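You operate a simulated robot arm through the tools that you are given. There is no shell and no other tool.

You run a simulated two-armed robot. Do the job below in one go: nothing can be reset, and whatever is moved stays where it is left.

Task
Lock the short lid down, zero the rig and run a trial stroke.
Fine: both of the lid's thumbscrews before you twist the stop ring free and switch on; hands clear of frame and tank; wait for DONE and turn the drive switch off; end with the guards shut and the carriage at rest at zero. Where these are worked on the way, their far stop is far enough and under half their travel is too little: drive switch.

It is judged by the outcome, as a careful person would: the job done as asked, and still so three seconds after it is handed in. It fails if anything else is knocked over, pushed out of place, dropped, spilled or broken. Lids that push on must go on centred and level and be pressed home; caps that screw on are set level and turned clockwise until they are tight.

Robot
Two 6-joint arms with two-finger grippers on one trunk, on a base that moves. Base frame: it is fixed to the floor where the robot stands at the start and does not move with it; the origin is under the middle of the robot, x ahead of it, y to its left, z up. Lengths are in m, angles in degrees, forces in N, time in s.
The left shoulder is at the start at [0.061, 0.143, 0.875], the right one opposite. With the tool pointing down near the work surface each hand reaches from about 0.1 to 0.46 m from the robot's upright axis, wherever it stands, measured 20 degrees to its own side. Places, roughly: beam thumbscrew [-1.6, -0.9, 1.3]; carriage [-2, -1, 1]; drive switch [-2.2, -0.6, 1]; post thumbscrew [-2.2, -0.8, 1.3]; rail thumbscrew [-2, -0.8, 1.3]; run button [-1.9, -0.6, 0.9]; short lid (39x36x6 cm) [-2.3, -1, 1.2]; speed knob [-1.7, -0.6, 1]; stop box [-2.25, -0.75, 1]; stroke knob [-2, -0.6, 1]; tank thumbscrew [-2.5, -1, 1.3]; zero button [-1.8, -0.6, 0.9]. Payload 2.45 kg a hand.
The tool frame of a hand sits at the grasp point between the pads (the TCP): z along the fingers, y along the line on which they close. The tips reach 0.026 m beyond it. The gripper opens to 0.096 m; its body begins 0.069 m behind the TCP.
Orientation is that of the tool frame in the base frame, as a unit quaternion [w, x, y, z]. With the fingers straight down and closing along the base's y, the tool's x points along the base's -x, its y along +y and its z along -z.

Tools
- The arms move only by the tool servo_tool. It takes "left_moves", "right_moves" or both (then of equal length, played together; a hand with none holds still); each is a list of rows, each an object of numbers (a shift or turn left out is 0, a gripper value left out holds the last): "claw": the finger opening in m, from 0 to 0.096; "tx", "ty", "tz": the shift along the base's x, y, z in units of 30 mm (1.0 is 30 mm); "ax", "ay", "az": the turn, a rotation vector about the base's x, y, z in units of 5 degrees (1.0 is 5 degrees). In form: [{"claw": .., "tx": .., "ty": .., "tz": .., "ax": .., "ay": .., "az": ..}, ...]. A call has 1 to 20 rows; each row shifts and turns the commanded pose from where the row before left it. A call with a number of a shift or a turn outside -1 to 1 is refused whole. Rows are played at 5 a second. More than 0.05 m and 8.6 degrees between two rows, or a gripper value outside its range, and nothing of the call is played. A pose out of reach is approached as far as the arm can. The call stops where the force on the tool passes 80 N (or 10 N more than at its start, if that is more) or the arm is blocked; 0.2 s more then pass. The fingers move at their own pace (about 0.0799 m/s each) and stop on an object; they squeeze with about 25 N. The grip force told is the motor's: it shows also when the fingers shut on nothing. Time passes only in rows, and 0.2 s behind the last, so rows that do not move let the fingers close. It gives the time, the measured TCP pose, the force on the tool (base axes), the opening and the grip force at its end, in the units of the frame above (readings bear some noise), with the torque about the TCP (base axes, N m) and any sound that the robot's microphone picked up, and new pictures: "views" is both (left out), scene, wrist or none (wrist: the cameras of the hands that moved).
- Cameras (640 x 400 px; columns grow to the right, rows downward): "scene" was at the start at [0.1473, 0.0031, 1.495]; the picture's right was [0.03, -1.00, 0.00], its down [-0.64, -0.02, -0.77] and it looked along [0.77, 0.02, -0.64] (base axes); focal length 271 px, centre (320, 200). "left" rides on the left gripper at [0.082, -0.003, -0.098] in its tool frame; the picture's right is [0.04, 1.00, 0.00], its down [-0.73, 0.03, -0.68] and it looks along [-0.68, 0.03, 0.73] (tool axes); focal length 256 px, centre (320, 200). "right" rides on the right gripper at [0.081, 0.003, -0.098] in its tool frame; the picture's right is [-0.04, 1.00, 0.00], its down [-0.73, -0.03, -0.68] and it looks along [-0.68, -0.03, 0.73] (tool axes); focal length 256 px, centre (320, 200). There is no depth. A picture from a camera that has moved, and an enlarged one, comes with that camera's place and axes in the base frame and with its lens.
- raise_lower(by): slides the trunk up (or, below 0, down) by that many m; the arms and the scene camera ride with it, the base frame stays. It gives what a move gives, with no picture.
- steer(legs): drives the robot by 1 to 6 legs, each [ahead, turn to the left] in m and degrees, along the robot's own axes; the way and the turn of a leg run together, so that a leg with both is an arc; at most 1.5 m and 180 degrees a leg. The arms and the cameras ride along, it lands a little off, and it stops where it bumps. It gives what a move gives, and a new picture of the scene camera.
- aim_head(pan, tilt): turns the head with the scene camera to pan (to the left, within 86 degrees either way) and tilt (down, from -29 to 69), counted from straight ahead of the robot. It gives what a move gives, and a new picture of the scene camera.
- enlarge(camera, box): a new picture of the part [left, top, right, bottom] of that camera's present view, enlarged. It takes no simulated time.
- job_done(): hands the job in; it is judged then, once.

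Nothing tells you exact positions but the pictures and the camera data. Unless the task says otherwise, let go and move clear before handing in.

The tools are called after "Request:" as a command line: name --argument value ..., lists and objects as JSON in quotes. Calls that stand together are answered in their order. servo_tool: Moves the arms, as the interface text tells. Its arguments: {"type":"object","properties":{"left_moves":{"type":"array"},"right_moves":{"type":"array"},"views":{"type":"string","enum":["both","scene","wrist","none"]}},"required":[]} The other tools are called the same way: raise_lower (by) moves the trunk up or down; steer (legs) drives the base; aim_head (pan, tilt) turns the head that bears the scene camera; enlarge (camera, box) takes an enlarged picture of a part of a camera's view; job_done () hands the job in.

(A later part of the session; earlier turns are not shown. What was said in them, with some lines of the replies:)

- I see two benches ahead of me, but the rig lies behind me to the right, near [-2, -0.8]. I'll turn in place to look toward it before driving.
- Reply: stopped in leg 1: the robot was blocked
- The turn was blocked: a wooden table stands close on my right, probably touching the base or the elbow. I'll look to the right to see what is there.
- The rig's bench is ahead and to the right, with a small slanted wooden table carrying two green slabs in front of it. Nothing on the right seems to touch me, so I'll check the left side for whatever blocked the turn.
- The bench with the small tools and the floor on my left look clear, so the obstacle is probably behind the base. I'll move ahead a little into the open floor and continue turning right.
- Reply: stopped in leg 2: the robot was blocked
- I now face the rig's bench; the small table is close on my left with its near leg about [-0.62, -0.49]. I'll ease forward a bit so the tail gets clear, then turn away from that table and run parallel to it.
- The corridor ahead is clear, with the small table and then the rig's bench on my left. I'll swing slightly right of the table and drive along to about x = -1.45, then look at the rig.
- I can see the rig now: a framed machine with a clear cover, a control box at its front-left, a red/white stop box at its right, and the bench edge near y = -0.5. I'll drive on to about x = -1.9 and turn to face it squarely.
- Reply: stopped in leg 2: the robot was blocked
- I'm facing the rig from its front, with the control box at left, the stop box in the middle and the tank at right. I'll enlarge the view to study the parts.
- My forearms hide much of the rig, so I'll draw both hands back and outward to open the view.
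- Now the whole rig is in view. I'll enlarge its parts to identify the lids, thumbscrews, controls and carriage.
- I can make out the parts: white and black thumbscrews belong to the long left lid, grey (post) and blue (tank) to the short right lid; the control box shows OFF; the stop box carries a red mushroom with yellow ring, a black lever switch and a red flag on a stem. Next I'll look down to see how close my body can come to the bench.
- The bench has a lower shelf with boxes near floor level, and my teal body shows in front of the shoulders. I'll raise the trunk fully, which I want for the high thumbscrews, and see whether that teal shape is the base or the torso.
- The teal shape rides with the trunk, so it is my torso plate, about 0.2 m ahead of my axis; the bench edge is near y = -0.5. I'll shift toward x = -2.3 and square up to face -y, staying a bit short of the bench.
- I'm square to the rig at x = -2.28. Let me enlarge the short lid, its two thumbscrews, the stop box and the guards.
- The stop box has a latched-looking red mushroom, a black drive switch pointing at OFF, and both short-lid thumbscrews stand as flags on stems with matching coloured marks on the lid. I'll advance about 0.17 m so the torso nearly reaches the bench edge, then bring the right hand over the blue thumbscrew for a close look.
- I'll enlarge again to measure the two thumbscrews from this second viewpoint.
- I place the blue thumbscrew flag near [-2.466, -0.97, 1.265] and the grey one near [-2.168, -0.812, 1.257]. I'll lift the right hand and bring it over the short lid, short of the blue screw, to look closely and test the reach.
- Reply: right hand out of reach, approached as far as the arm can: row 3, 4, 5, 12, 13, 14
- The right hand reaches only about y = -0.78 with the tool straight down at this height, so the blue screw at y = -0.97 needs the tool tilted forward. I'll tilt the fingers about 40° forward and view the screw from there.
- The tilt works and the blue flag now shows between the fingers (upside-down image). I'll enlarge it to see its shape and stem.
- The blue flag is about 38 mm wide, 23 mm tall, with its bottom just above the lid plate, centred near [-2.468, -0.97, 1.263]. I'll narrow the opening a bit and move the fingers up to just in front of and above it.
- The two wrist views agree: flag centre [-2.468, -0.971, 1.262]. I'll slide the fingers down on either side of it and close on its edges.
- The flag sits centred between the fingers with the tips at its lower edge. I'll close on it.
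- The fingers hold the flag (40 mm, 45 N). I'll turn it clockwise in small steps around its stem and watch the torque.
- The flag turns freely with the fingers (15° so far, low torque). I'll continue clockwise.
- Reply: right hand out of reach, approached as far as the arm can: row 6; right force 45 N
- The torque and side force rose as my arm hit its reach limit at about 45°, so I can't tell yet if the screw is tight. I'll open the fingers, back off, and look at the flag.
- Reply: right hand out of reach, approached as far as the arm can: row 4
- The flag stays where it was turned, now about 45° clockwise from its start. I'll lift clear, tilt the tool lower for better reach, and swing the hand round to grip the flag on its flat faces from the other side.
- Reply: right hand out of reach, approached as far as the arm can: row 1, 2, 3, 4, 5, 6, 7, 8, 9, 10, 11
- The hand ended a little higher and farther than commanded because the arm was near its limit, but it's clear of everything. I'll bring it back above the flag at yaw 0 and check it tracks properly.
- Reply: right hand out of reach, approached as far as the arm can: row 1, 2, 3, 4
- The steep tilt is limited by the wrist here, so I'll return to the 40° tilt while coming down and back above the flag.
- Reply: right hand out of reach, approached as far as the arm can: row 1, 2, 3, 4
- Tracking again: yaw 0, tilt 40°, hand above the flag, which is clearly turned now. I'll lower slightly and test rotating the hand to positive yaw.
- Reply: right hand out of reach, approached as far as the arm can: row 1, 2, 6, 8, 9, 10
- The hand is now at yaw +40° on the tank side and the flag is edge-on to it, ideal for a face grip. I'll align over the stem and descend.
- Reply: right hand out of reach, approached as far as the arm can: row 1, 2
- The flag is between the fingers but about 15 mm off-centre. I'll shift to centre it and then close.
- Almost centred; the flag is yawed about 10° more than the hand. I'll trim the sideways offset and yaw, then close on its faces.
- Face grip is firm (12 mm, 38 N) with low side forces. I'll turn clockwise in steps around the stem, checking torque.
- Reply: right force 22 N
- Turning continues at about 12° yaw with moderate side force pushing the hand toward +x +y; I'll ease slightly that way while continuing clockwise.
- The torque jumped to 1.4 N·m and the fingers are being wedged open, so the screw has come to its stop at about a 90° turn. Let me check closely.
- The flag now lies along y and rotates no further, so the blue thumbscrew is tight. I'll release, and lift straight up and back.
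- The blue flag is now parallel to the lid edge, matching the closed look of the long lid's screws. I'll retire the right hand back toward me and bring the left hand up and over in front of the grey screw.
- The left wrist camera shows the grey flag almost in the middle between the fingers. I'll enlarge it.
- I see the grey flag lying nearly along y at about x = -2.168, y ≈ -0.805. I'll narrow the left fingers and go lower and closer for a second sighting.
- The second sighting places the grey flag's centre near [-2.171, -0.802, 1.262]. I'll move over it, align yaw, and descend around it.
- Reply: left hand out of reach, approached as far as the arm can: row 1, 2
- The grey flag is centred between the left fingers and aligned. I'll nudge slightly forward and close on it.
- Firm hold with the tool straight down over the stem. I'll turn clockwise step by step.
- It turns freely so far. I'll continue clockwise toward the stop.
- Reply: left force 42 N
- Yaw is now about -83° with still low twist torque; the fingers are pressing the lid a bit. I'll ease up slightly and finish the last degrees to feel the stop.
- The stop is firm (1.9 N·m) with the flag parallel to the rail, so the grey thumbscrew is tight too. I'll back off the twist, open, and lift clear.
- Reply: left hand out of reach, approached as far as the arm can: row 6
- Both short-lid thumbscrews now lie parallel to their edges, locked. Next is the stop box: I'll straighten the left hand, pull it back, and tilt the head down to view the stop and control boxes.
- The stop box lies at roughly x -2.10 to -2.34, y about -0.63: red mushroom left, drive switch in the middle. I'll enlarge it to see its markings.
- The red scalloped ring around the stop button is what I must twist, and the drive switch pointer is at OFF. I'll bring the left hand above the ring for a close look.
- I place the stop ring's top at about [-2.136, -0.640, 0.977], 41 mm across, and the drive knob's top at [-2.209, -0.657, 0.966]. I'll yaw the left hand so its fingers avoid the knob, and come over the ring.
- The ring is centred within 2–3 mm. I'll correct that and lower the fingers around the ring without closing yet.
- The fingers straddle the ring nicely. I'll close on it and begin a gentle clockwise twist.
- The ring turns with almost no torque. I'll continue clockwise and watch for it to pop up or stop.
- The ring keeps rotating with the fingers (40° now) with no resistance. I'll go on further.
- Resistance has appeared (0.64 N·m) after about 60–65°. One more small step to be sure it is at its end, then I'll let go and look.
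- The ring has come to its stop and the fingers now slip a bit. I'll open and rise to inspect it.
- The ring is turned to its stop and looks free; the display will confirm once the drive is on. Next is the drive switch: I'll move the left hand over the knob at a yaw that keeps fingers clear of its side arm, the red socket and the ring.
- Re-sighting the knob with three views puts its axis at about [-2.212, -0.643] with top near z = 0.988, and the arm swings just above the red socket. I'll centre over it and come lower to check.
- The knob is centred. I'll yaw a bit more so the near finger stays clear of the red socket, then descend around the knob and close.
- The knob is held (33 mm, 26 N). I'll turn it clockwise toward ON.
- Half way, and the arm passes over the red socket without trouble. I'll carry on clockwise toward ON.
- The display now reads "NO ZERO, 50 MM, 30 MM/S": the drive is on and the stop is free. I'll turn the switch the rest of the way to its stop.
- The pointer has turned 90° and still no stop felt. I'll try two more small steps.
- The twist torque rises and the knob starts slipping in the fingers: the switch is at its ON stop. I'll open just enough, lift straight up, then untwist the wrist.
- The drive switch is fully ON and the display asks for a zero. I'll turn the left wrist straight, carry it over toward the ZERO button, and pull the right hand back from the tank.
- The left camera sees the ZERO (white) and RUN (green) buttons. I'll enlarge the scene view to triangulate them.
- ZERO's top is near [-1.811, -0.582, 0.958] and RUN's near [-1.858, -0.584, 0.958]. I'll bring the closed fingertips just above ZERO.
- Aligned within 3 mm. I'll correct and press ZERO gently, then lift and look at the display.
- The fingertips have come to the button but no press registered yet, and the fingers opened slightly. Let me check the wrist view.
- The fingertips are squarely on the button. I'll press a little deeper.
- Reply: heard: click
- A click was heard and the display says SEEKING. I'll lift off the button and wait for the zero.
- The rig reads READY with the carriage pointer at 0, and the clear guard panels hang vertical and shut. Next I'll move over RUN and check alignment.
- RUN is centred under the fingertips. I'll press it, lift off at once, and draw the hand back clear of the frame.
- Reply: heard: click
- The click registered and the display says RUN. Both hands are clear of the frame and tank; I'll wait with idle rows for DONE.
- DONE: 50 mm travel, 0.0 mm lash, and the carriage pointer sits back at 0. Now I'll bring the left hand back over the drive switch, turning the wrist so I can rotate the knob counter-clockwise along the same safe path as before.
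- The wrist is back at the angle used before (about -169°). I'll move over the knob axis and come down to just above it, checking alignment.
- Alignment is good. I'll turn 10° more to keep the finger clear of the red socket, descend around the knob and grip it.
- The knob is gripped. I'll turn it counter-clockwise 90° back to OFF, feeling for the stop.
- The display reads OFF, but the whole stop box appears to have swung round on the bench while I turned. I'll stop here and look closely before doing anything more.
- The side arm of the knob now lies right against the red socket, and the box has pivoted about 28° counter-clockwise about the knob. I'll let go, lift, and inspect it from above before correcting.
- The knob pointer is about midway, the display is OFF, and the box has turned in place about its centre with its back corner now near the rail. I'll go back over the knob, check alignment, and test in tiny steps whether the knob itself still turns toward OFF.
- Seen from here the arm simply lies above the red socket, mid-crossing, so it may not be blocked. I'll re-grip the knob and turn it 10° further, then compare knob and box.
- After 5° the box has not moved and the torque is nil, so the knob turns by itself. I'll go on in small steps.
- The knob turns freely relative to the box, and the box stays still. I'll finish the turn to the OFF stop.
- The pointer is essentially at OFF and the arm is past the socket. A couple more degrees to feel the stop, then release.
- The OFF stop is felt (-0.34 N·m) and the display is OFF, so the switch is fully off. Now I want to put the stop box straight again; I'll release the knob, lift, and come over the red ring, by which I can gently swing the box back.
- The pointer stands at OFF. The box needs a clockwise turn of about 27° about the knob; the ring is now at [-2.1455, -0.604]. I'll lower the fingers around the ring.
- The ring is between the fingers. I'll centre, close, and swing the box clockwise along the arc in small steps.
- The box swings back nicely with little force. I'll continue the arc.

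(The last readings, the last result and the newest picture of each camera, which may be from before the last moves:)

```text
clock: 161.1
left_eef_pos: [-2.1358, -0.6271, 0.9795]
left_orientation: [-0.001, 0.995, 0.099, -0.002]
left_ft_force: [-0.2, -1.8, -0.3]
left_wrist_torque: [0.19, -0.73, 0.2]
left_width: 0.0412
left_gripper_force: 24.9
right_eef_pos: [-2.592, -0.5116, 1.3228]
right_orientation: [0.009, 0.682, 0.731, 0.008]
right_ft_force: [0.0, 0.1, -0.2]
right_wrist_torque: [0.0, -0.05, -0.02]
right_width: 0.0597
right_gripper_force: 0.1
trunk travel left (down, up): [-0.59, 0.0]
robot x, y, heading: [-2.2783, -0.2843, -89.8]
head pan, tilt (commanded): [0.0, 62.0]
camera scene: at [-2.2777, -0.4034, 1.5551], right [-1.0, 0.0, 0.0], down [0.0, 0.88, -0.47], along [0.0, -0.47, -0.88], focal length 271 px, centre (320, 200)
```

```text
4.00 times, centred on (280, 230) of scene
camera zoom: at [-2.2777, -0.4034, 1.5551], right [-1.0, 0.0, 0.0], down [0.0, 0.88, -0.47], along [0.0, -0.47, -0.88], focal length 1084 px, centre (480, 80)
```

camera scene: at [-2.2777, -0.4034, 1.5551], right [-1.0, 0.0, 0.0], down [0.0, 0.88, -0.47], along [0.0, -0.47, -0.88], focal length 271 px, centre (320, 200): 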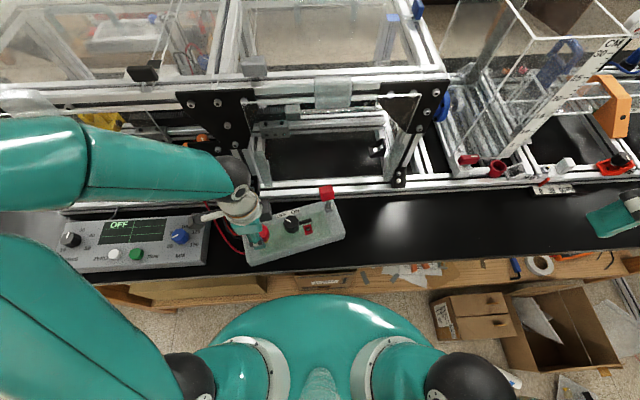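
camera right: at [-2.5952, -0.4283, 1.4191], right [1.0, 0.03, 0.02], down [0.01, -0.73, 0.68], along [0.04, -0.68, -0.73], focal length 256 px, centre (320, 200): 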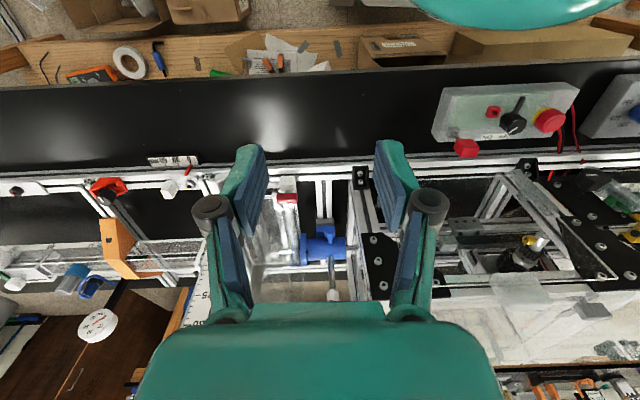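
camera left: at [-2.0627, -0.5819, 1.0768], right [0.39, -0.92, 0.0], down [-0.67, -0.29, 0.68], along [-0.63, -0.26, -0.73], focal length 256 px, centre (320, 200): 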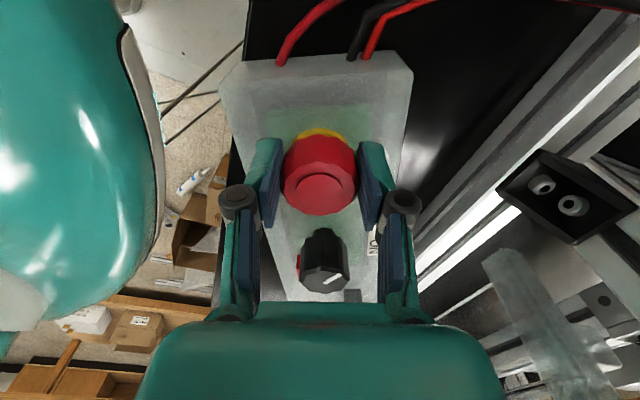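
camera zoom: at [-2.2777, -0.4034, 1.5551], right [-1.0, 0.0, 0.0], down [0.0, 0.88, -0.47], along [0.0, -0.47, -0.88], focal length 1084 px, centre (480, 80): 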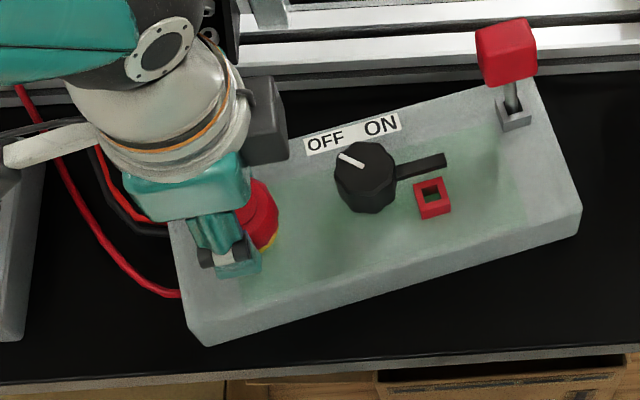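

About 14° remain. Continuing in the same way.

Request:
servo_tool --left_moves '[{"tx": 0.02, "ty": -0.2, "az": -1}, {"tx": 0.003, "ty": -0.19, "az": -1}]' --views "scene"

Request:
enlarge --camera "scene" --box '[200, 180, 360, 280]'

```text
clock: 161.7
left_eef_pos: [-2.1366, -0.6361, 0.9785]
left_orientation: [-0.001, 1.0, 0.01, -0.001]
left_ft_force: [-0.5, -0.5, -0.5]
left_wrist_torque: [-0.2, -0.22, 0.25]
left_width: 0.0408
left_gripper_force: 24.8
right_eef_pos: [-2.5915, -0.5104, 1.3211]
right_orientation: [0.008, 0.683, 0.73, 0.008]
right_ft_force: [-0.3, -0.3, -0.3]
right_wrist_torque: [0.01, -0.02, 0.01]
right_width: 0.0598
right_gripper_force: 0.1
trunk travel left (down, up): [-0.59, 0.0]
robot x, y, heading: [-2.2752, -0.2787, -89.8]
head pan, tilt (commanded): [0.0, 62.0]
camera scene: at [-2.2777, -0.4034, 1.5552], right [-1.0, 0.0, 0.0], down [0.0, 0.88, -0.47], along [0.0, -0.47, -0.88], focal length 271 px, centre (320, 200)
```

scene: 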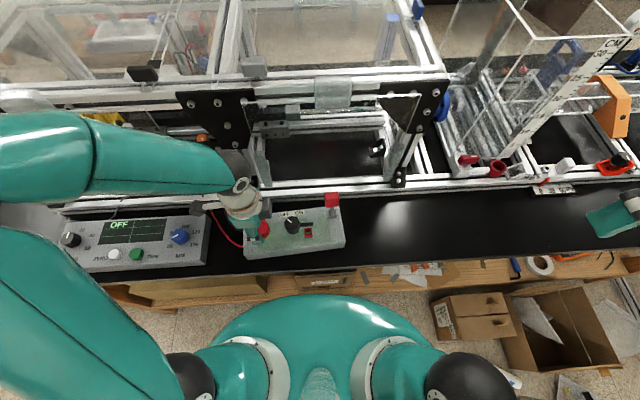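

```text
4.00 times, centred on (280, 230) of scene
camera zoom: at [-2.2777, -0.4034, 1.5552], right [-1.0, 0.0, 0.0], down [0.0, 0.88, -0.47], along [0.0, -0.47, -0.88], focal length 1084 px, centre (480, 80)
```

zoom: 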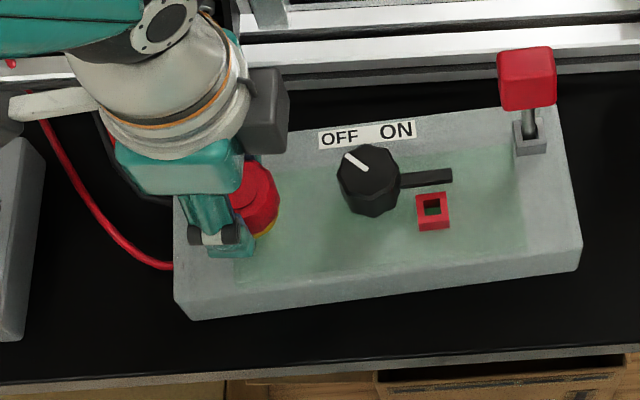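

Nearly straight; about 4–5° remain, with the ring end almost home. I'll push a touch further with a final small twist.

Request:
servo_tool --left_moves '[{"tx": 0.05, "ty": -0.12, "az": -0.8}, {"tx": 0.05, "ty": -0.1, "az": -0.8}]' --views "scene"

Request:
enlarge --camera "scene" --box '[200, 180, 360, 280]'

```text
clock: 162.3
left_eef_pos: [-2.1316, -0.6452, 0.9788]
left_orientation: [-0.001, 0.998, -0.059, -0.002]
left_ft_force: [0.2, -1.4, -0.7]
left_wrist_torque: [-0.09, -0.26, 0.17]
left_width: 0.0409
left_gripper_force: 25.0
right_eef_pos: [-2.5921, -0.511, 1.3213]
right_orientation: [0.009, 0.683, 0.731, 0.007]
right_ft_force: [-0.2, 0.9, 0.2]
right_wrist_torque: [0.0, -0.02, -0.02]
right_width: 0.06
right_gripper_force: 0.1
trunk travel left (down, up): [-0.59, 0.0]
robot x, y, heading: [-2.2781, -0.2773, -89.7]
head pan, tilt (commanded): [0.0, 62.0]
camera scene: at [-2.2776, -0.4033, 1.5552], right [-1.0, 0.0, 0.0], down [0.0, 0.88, -0.47], along [0.0, -0.47, -0.88], focal length 271 px, centre (320, 200)
```

scene: 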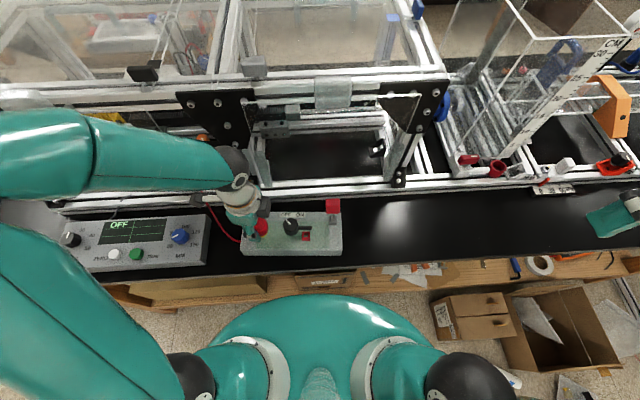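

```text
4.00 times, centred on (280, 230) of scene
camera zoom: at [-2.2776, -0.4033, 1.5552], right [-1.0, 0.0, 0.0], down [0.0, 0.88, -0.47], along [0.0, -0.47, -0.88], focal length 1084 px, centre (480, 80)
```

zoom: 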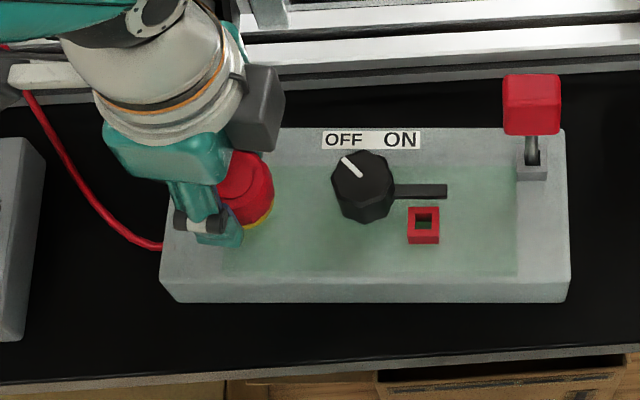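

The box is now about 3° past its original line. I'll draw the ring end back a few millimetres.

Request:
servo_tool --left_moves '[{"tx": -0.09, "ty": 0.16, "az": 0.6}, {}]' --views "scene"

Request:
enlarge --camera "scene" --box '[200, 180, 360, 280]'

```text
clock: 162.9
left_eef_pos: [-2.1345, -0.6395, 0.9791]
left_orientation: [0.0, 0.999, -0.032, -0.001]
left_ft_force: [1.3, 0.6, -0.5]
left_wrist_torque: [0.1, 0.05, -0.02]
left_width: 0.0405
left_gripper_force: 24.6
right_eef_pos: [-2.592, -0.5108, 1.3217]
right_orientation: [0.008, 0.683, 0.731, 0.008]
right_ft_force: [-0.1, -0.1, 0.2]
right_wrist_torque: [0.01, 0.03, 0.01]
right_width: 0.0599
right_gripper_force: 0.1
trunk travel left (down, up): [-0.59, 0.0]
robot x, y, heading: [-2.2784, -0.2785, -89.7]
head pan, tilt (commanded): [0.0, 62.0]
camera scene: at [-2.2774, -0.4032, 1.5552], right [-1.0, 0.0, 0.0], down [0.0, 0.88, -0.47], along [0.0, -0.47, -0.88], focal length 271 px, centre (320, 200)
```

scene: 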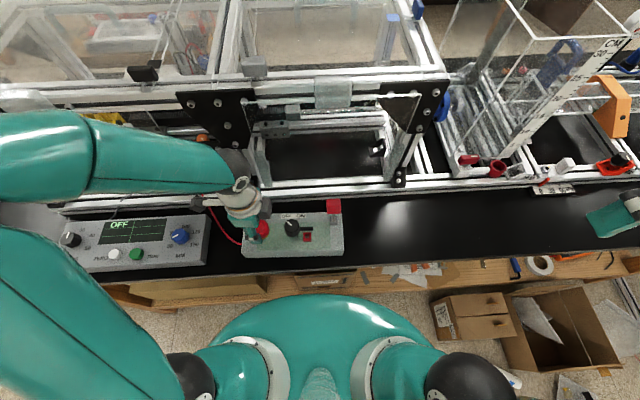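

```text
4.00 times, centred on (280, 230) of scene
camera zoom: at [-2.2774, -0.4032, 1.5552], right [-1.0, 0.0, 0.0], down [0.0, 0.88, -0.47], along [0.0, -0.47, -0.88], focal length 1084 px, centre (480, 80)
```

zoom: 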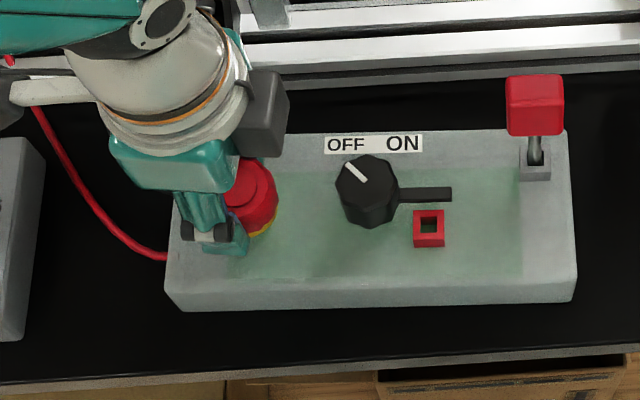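

The box now matches its original place within a few millimetres and 1–2°. I'll release the ring, lift away carefully, and check everything.

Request:
servo_tool --left_moves '[{"claw": 0.06}, {}, {"tz": 0.8}, {"tz": 1}, {"tz": 1}, {"tz": 1}, {"tz": 1, "tx": 0.6, "ty": 0.5, "az": 1}, {"tx": 0.8, "ty": 0.6, "az": 1}, {"tx": 0.8, "ty": 0.6, "az": 1}, {"tx": 0.8, "ty": 0.5, "az": 1}, {"tx": 0.8, "az": 1}, {"tx": 0.8, "az": 1}, {"az": 1}, {"az": 1}, {"az": 1}, {"az": 1}]' --views "scene"

Request:
enlarge --camera "scene" --box '[200, 180, 360, 280]'

Request:
enlarge --camera "scene" --box '[50, 205, 218, 275]'

```text
clock: 166.3
left_eef_pos: [-1.9982, -0.5725, 1.1235]
left_orientation: [-0.001, 0.919, 0.394, -0.001]
left_ft_force: [0.4, -0.3, -0.3]
left_wrist_torque: [0.0, 0.01, 0.01]
left_width: 0.06
left_gripper_force: 0.1
right_eef_pos: [-2.5909, -0.5103, 1.3214]
right_orientation: [0.009, 0.682, 0.731, 0.008]
right_ft_force: [0.2, 1.7, 0.3]
right_wrist_torque: [0.01, -0.01, -0.03]
right_width: 0.0601
right_gripper_force: 0.1
trunk travel left (down, up): [-0.59, 0.0]
robot x, y, heading: [-2.2769, -0.2785, -89.9]
head pan, tilt (commanded): [0.0, 62.0]
camera scene: at [-2.2778, -0.4024, 1.5553], right [-1.0, 0.0, 0.0], down [0.0, 0.88, -0.47], along [0.0, -0.47, -0.88], focal length 271 px, centre (320, 200)
```

scene: 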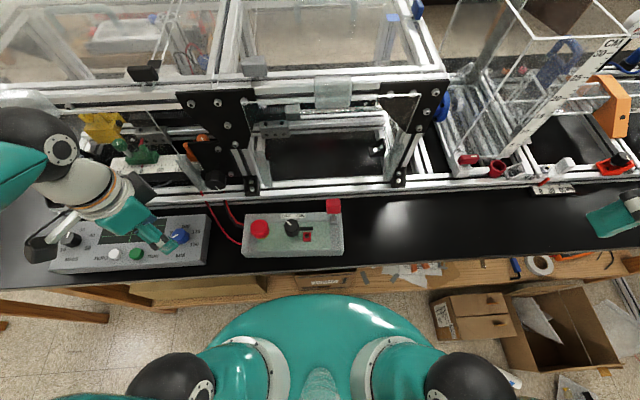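

```text
4.00 times, centred on (280, 230) of scene
camera zoom: at [-2.2778, -0.4024, 1.5553], right [-1.0, 0.0, 0.0], down [0.0, 0.88, -0.47], along [0.0, -0.47, -0.88], focal length 1084 px, centre (480, 80)
```

zoom: 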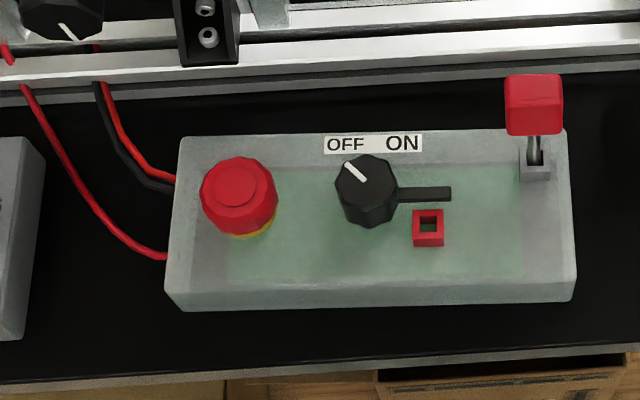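

```text
3.81 times, centred on (134, 240) of scene
camera zoom: at [-2.2778, -0.4024, 1.5553], right [-1.0, 0.0, 0.0], down [0.0, 0.88, -0.47], along [0.0, -0.47, -0.88], focal length 1033 px, centre (1029, 48)
```

zoom: 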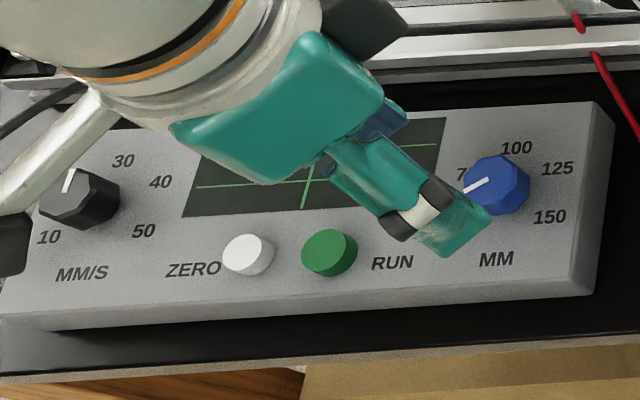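

The box is back in line and the switch points at OFF. The red flag's stem at the right end looks slightly different from before, so I'll compare it closely at the same zoom as earlier.

Request:
enlarge --camera "scene" --box '[238, 195, 350, 265]'

Request:
enlarge --camera "scene" --box '[315, 190, 355, 230]'

```text
5.71 times, centred on (294, 230) of scene
camera zoom: at [-2.2778, -0.4024, 1.5553], right [-1.0, 0.0, 0.0], down [0.0, 0.88, -0.47], along [0.0, -0.47, -0.88], focal length 1549 px, centre (469, 29)
```

zoom: 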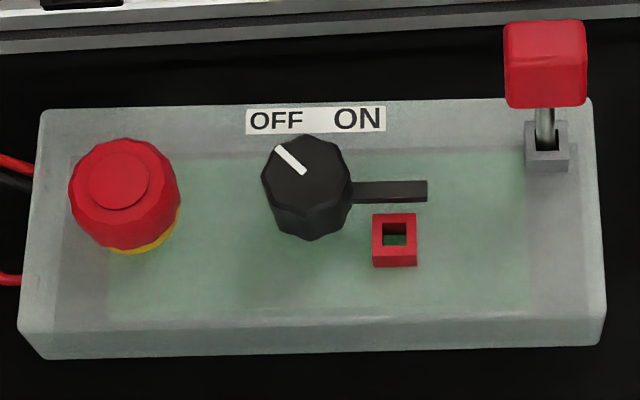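

```text
10.00 times, centred on (335, 210) of scene
camera zoom: at [-2.2778, -0.4024, 1.5553], right [-1.0, 0.0, 0.0], down [0.0, 0.88, -0.47], along [0.0, -0.47, -0.88], focal length 2711 px, centre (170, 100)
```

zoom: 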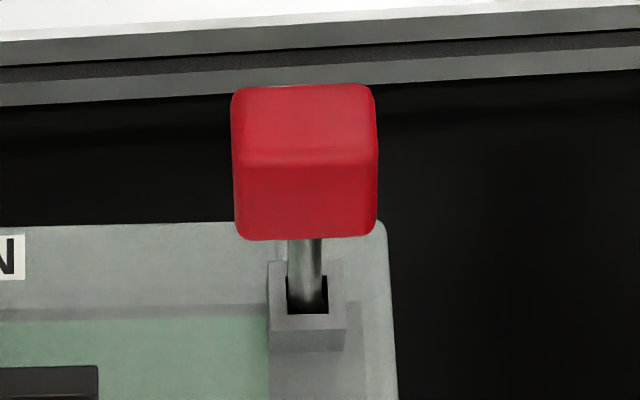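

The pin is still seated in its holder, only leaning a little differently within its play, and the box sits essentially where it was. I'll draw the left hand well back and take a final look at the whole rig.

Request:
servo_tool --left_moves '[{"ty": 0.8, "tx": 0.4, "az": 1}, {"ty": 0.8, "tx": 0.4, "az": 1}, {"ty": 0.8, "tx": 0.4, "az": 1}, {"ty": 0.6, "tx": 0.4, "az": 1}, {"tx": 0.4, "az": 1, "tz": 0.5}, {"tx": 0.4, "az": 1, "tz": 0.5}, {"tx": 0.4, "az": 1, "tz": 0.5}, {"az": 1}]' --views "none"

Request:
aim_head --pan 5 --tilt 40

Request:
enlarge --camera "scene" --box '[30, 120, 330, 310]'

Request:
enlarge --camera "scene" --box '[260, 130, 460, 255]'

```text
clock: 168.1
left_eef_pos: [-1.914, -0.4823, 1.1683]
left_orientation: [0.0, 0.729, 0.684, -0.001]
left_ft_force: [1.0, 0.6, 0.3]
left_wrist_torque: [-0.01, 0.03, 0.0]
left_width: 0.0597
left_gripper_force: 0.1
right_eef_pos: [-2.5904, -0.51, 1.322]
right_orientation: [0.008, 0.683, 0.73, 0.008]
right_ft_force: [-0.3, 0.5, -0.2]
right_wrist_torque: [-0.03, -0.03, 0.0]
right_width: 0.06
right_gripper_force: 0.0
trunk travel left (down, up): [-0.59, 0.0]
robot x, y, heading: [-2.2766, -0.2783, -90.2]
head pan, tilt (commanded): [0.0, 62.0]
```

```text
clock: 169.0
left_eef_pos: [-1.9131, -0.4824, 1.1689]
left_orientation: [0.0, 0.73, 0.684, -0.002]
left_ft_force: [-0.2, 0.2, 0.0]
left_wrist_torque: [-0.01, 0.03, 0.02]
left_width: 0.0598
left_gripper_force: 0.0
right_eef_pos: [-2.592, -0.5107, 1.3216]
right_orientation: [0.009, 0.682, 0.731, 0.008]
right_ft_force: [-0.3, -0.8, 0.7]
right_wrist_torque: [-0.02, 0.01, -0.01]
right_width: 0.0601
right_gripper_force: 0.1
trunk travel left (down, up): [-0.59, 0.0]
robot x, y, heading: [-2.2802, -0.2747, -90.2]
head pan, tilt (commanded): [5.0, 40.0]
camera scene: at [-2.2704, -0.4227, 1.5842], right [-1.0, -0.09, 0.0], down [-0.06, 0.64, -0.77], along [0.07, -0.76, -0.64], focal length 271 px, centre (320, 200)
```

scene: 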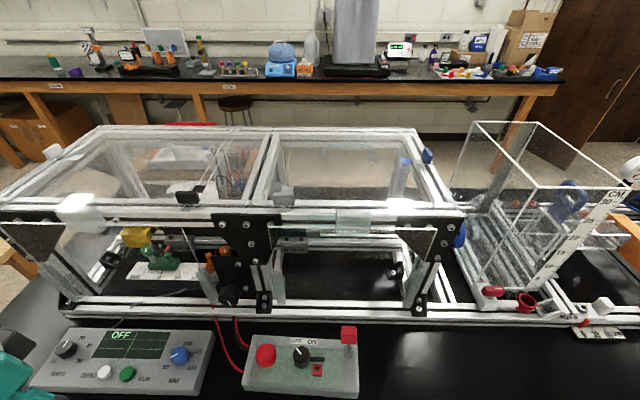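

```text
2.11 times, centred on (180, 215) of scene
camera zoom: at [-2.2704, -0.4227, 1.5842], right [-1.0, -0.09, 0.0], down [-0.06, 0.64, -0.77], along [0.07, -0.76, -0.64], focal length 571 px, centre (615, 168)
```

zoom: 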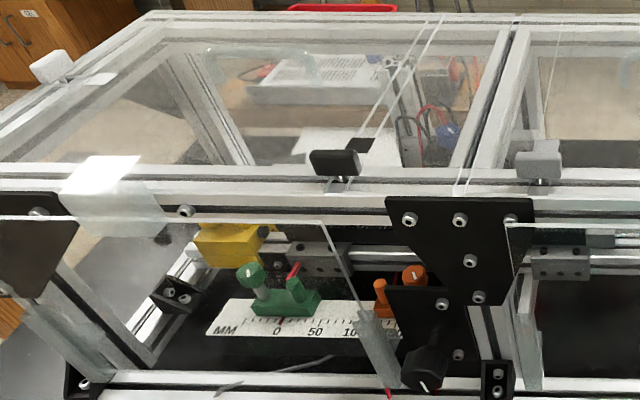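

```text
3.20 times, centred on (360, 192) of scene
camera zoom: at [-2.2704, -0.4227, 1.5842], right [-1.0, -0.09, 0.0], down [-0.06, 0.64, -0.77], along [0.07, -0.76, -0.64], focal length 868 px, centre (192, 224)
```

zoom: 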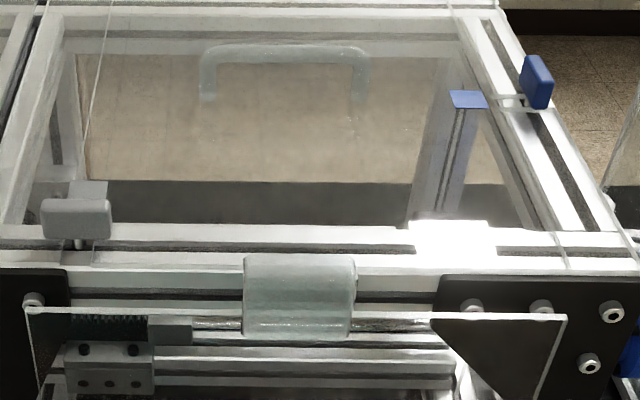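

Final check: both short-lid thumbscrews are tight and lie parallel to their edges. The guards are shut, the carriage pointer is at 0, and the trial stroke showed DONE. The drive switch is at its OFF stop and the display reads OFF. The stop box, which swung about 28° when I first turned the switch off, is back within a few millimetres of where it stood, though its parked red pin now leans a little differently. Both hands are empty and clear, so I'm handing in.

Request:
job_done

```text
The job is handed in.
```

The job is handed in: the short lid is locked, the rig was zeroed, and a trial stroke ran to DONE. One thing went wrong along the way: I moved the stop box and had to put it back.

- **Lid:** I turned both of the short lid's thumbscrews (grey post, blue tank) clockwise to a firm stop before touching the stop ring or switch.
- **Zero and stroke:** With the ring twisted free and the drive on, ZERO took the display from SEEKING to READY. RUN then finished with DONE: 50 mm travel, 0.0 mm lash, motor 45 %. Apart from the press on RUN, both hands stayed clear of frame and tank.
- **End state:** The drive switch is at its OFF stop and the display reads OFF. The carriage pointer is at 0 and the guards look shut.
- **Stop box moved:** When I first turned the switch off, the whole stop box swung about 28° on the bench. I finished turning the switch off, then swung the box back by its ring. It is now within a few millimetres and 1–2° of where it stood.
- **Red pin:** The pin parked on that box is still in its holder but leans slightly differently than before.
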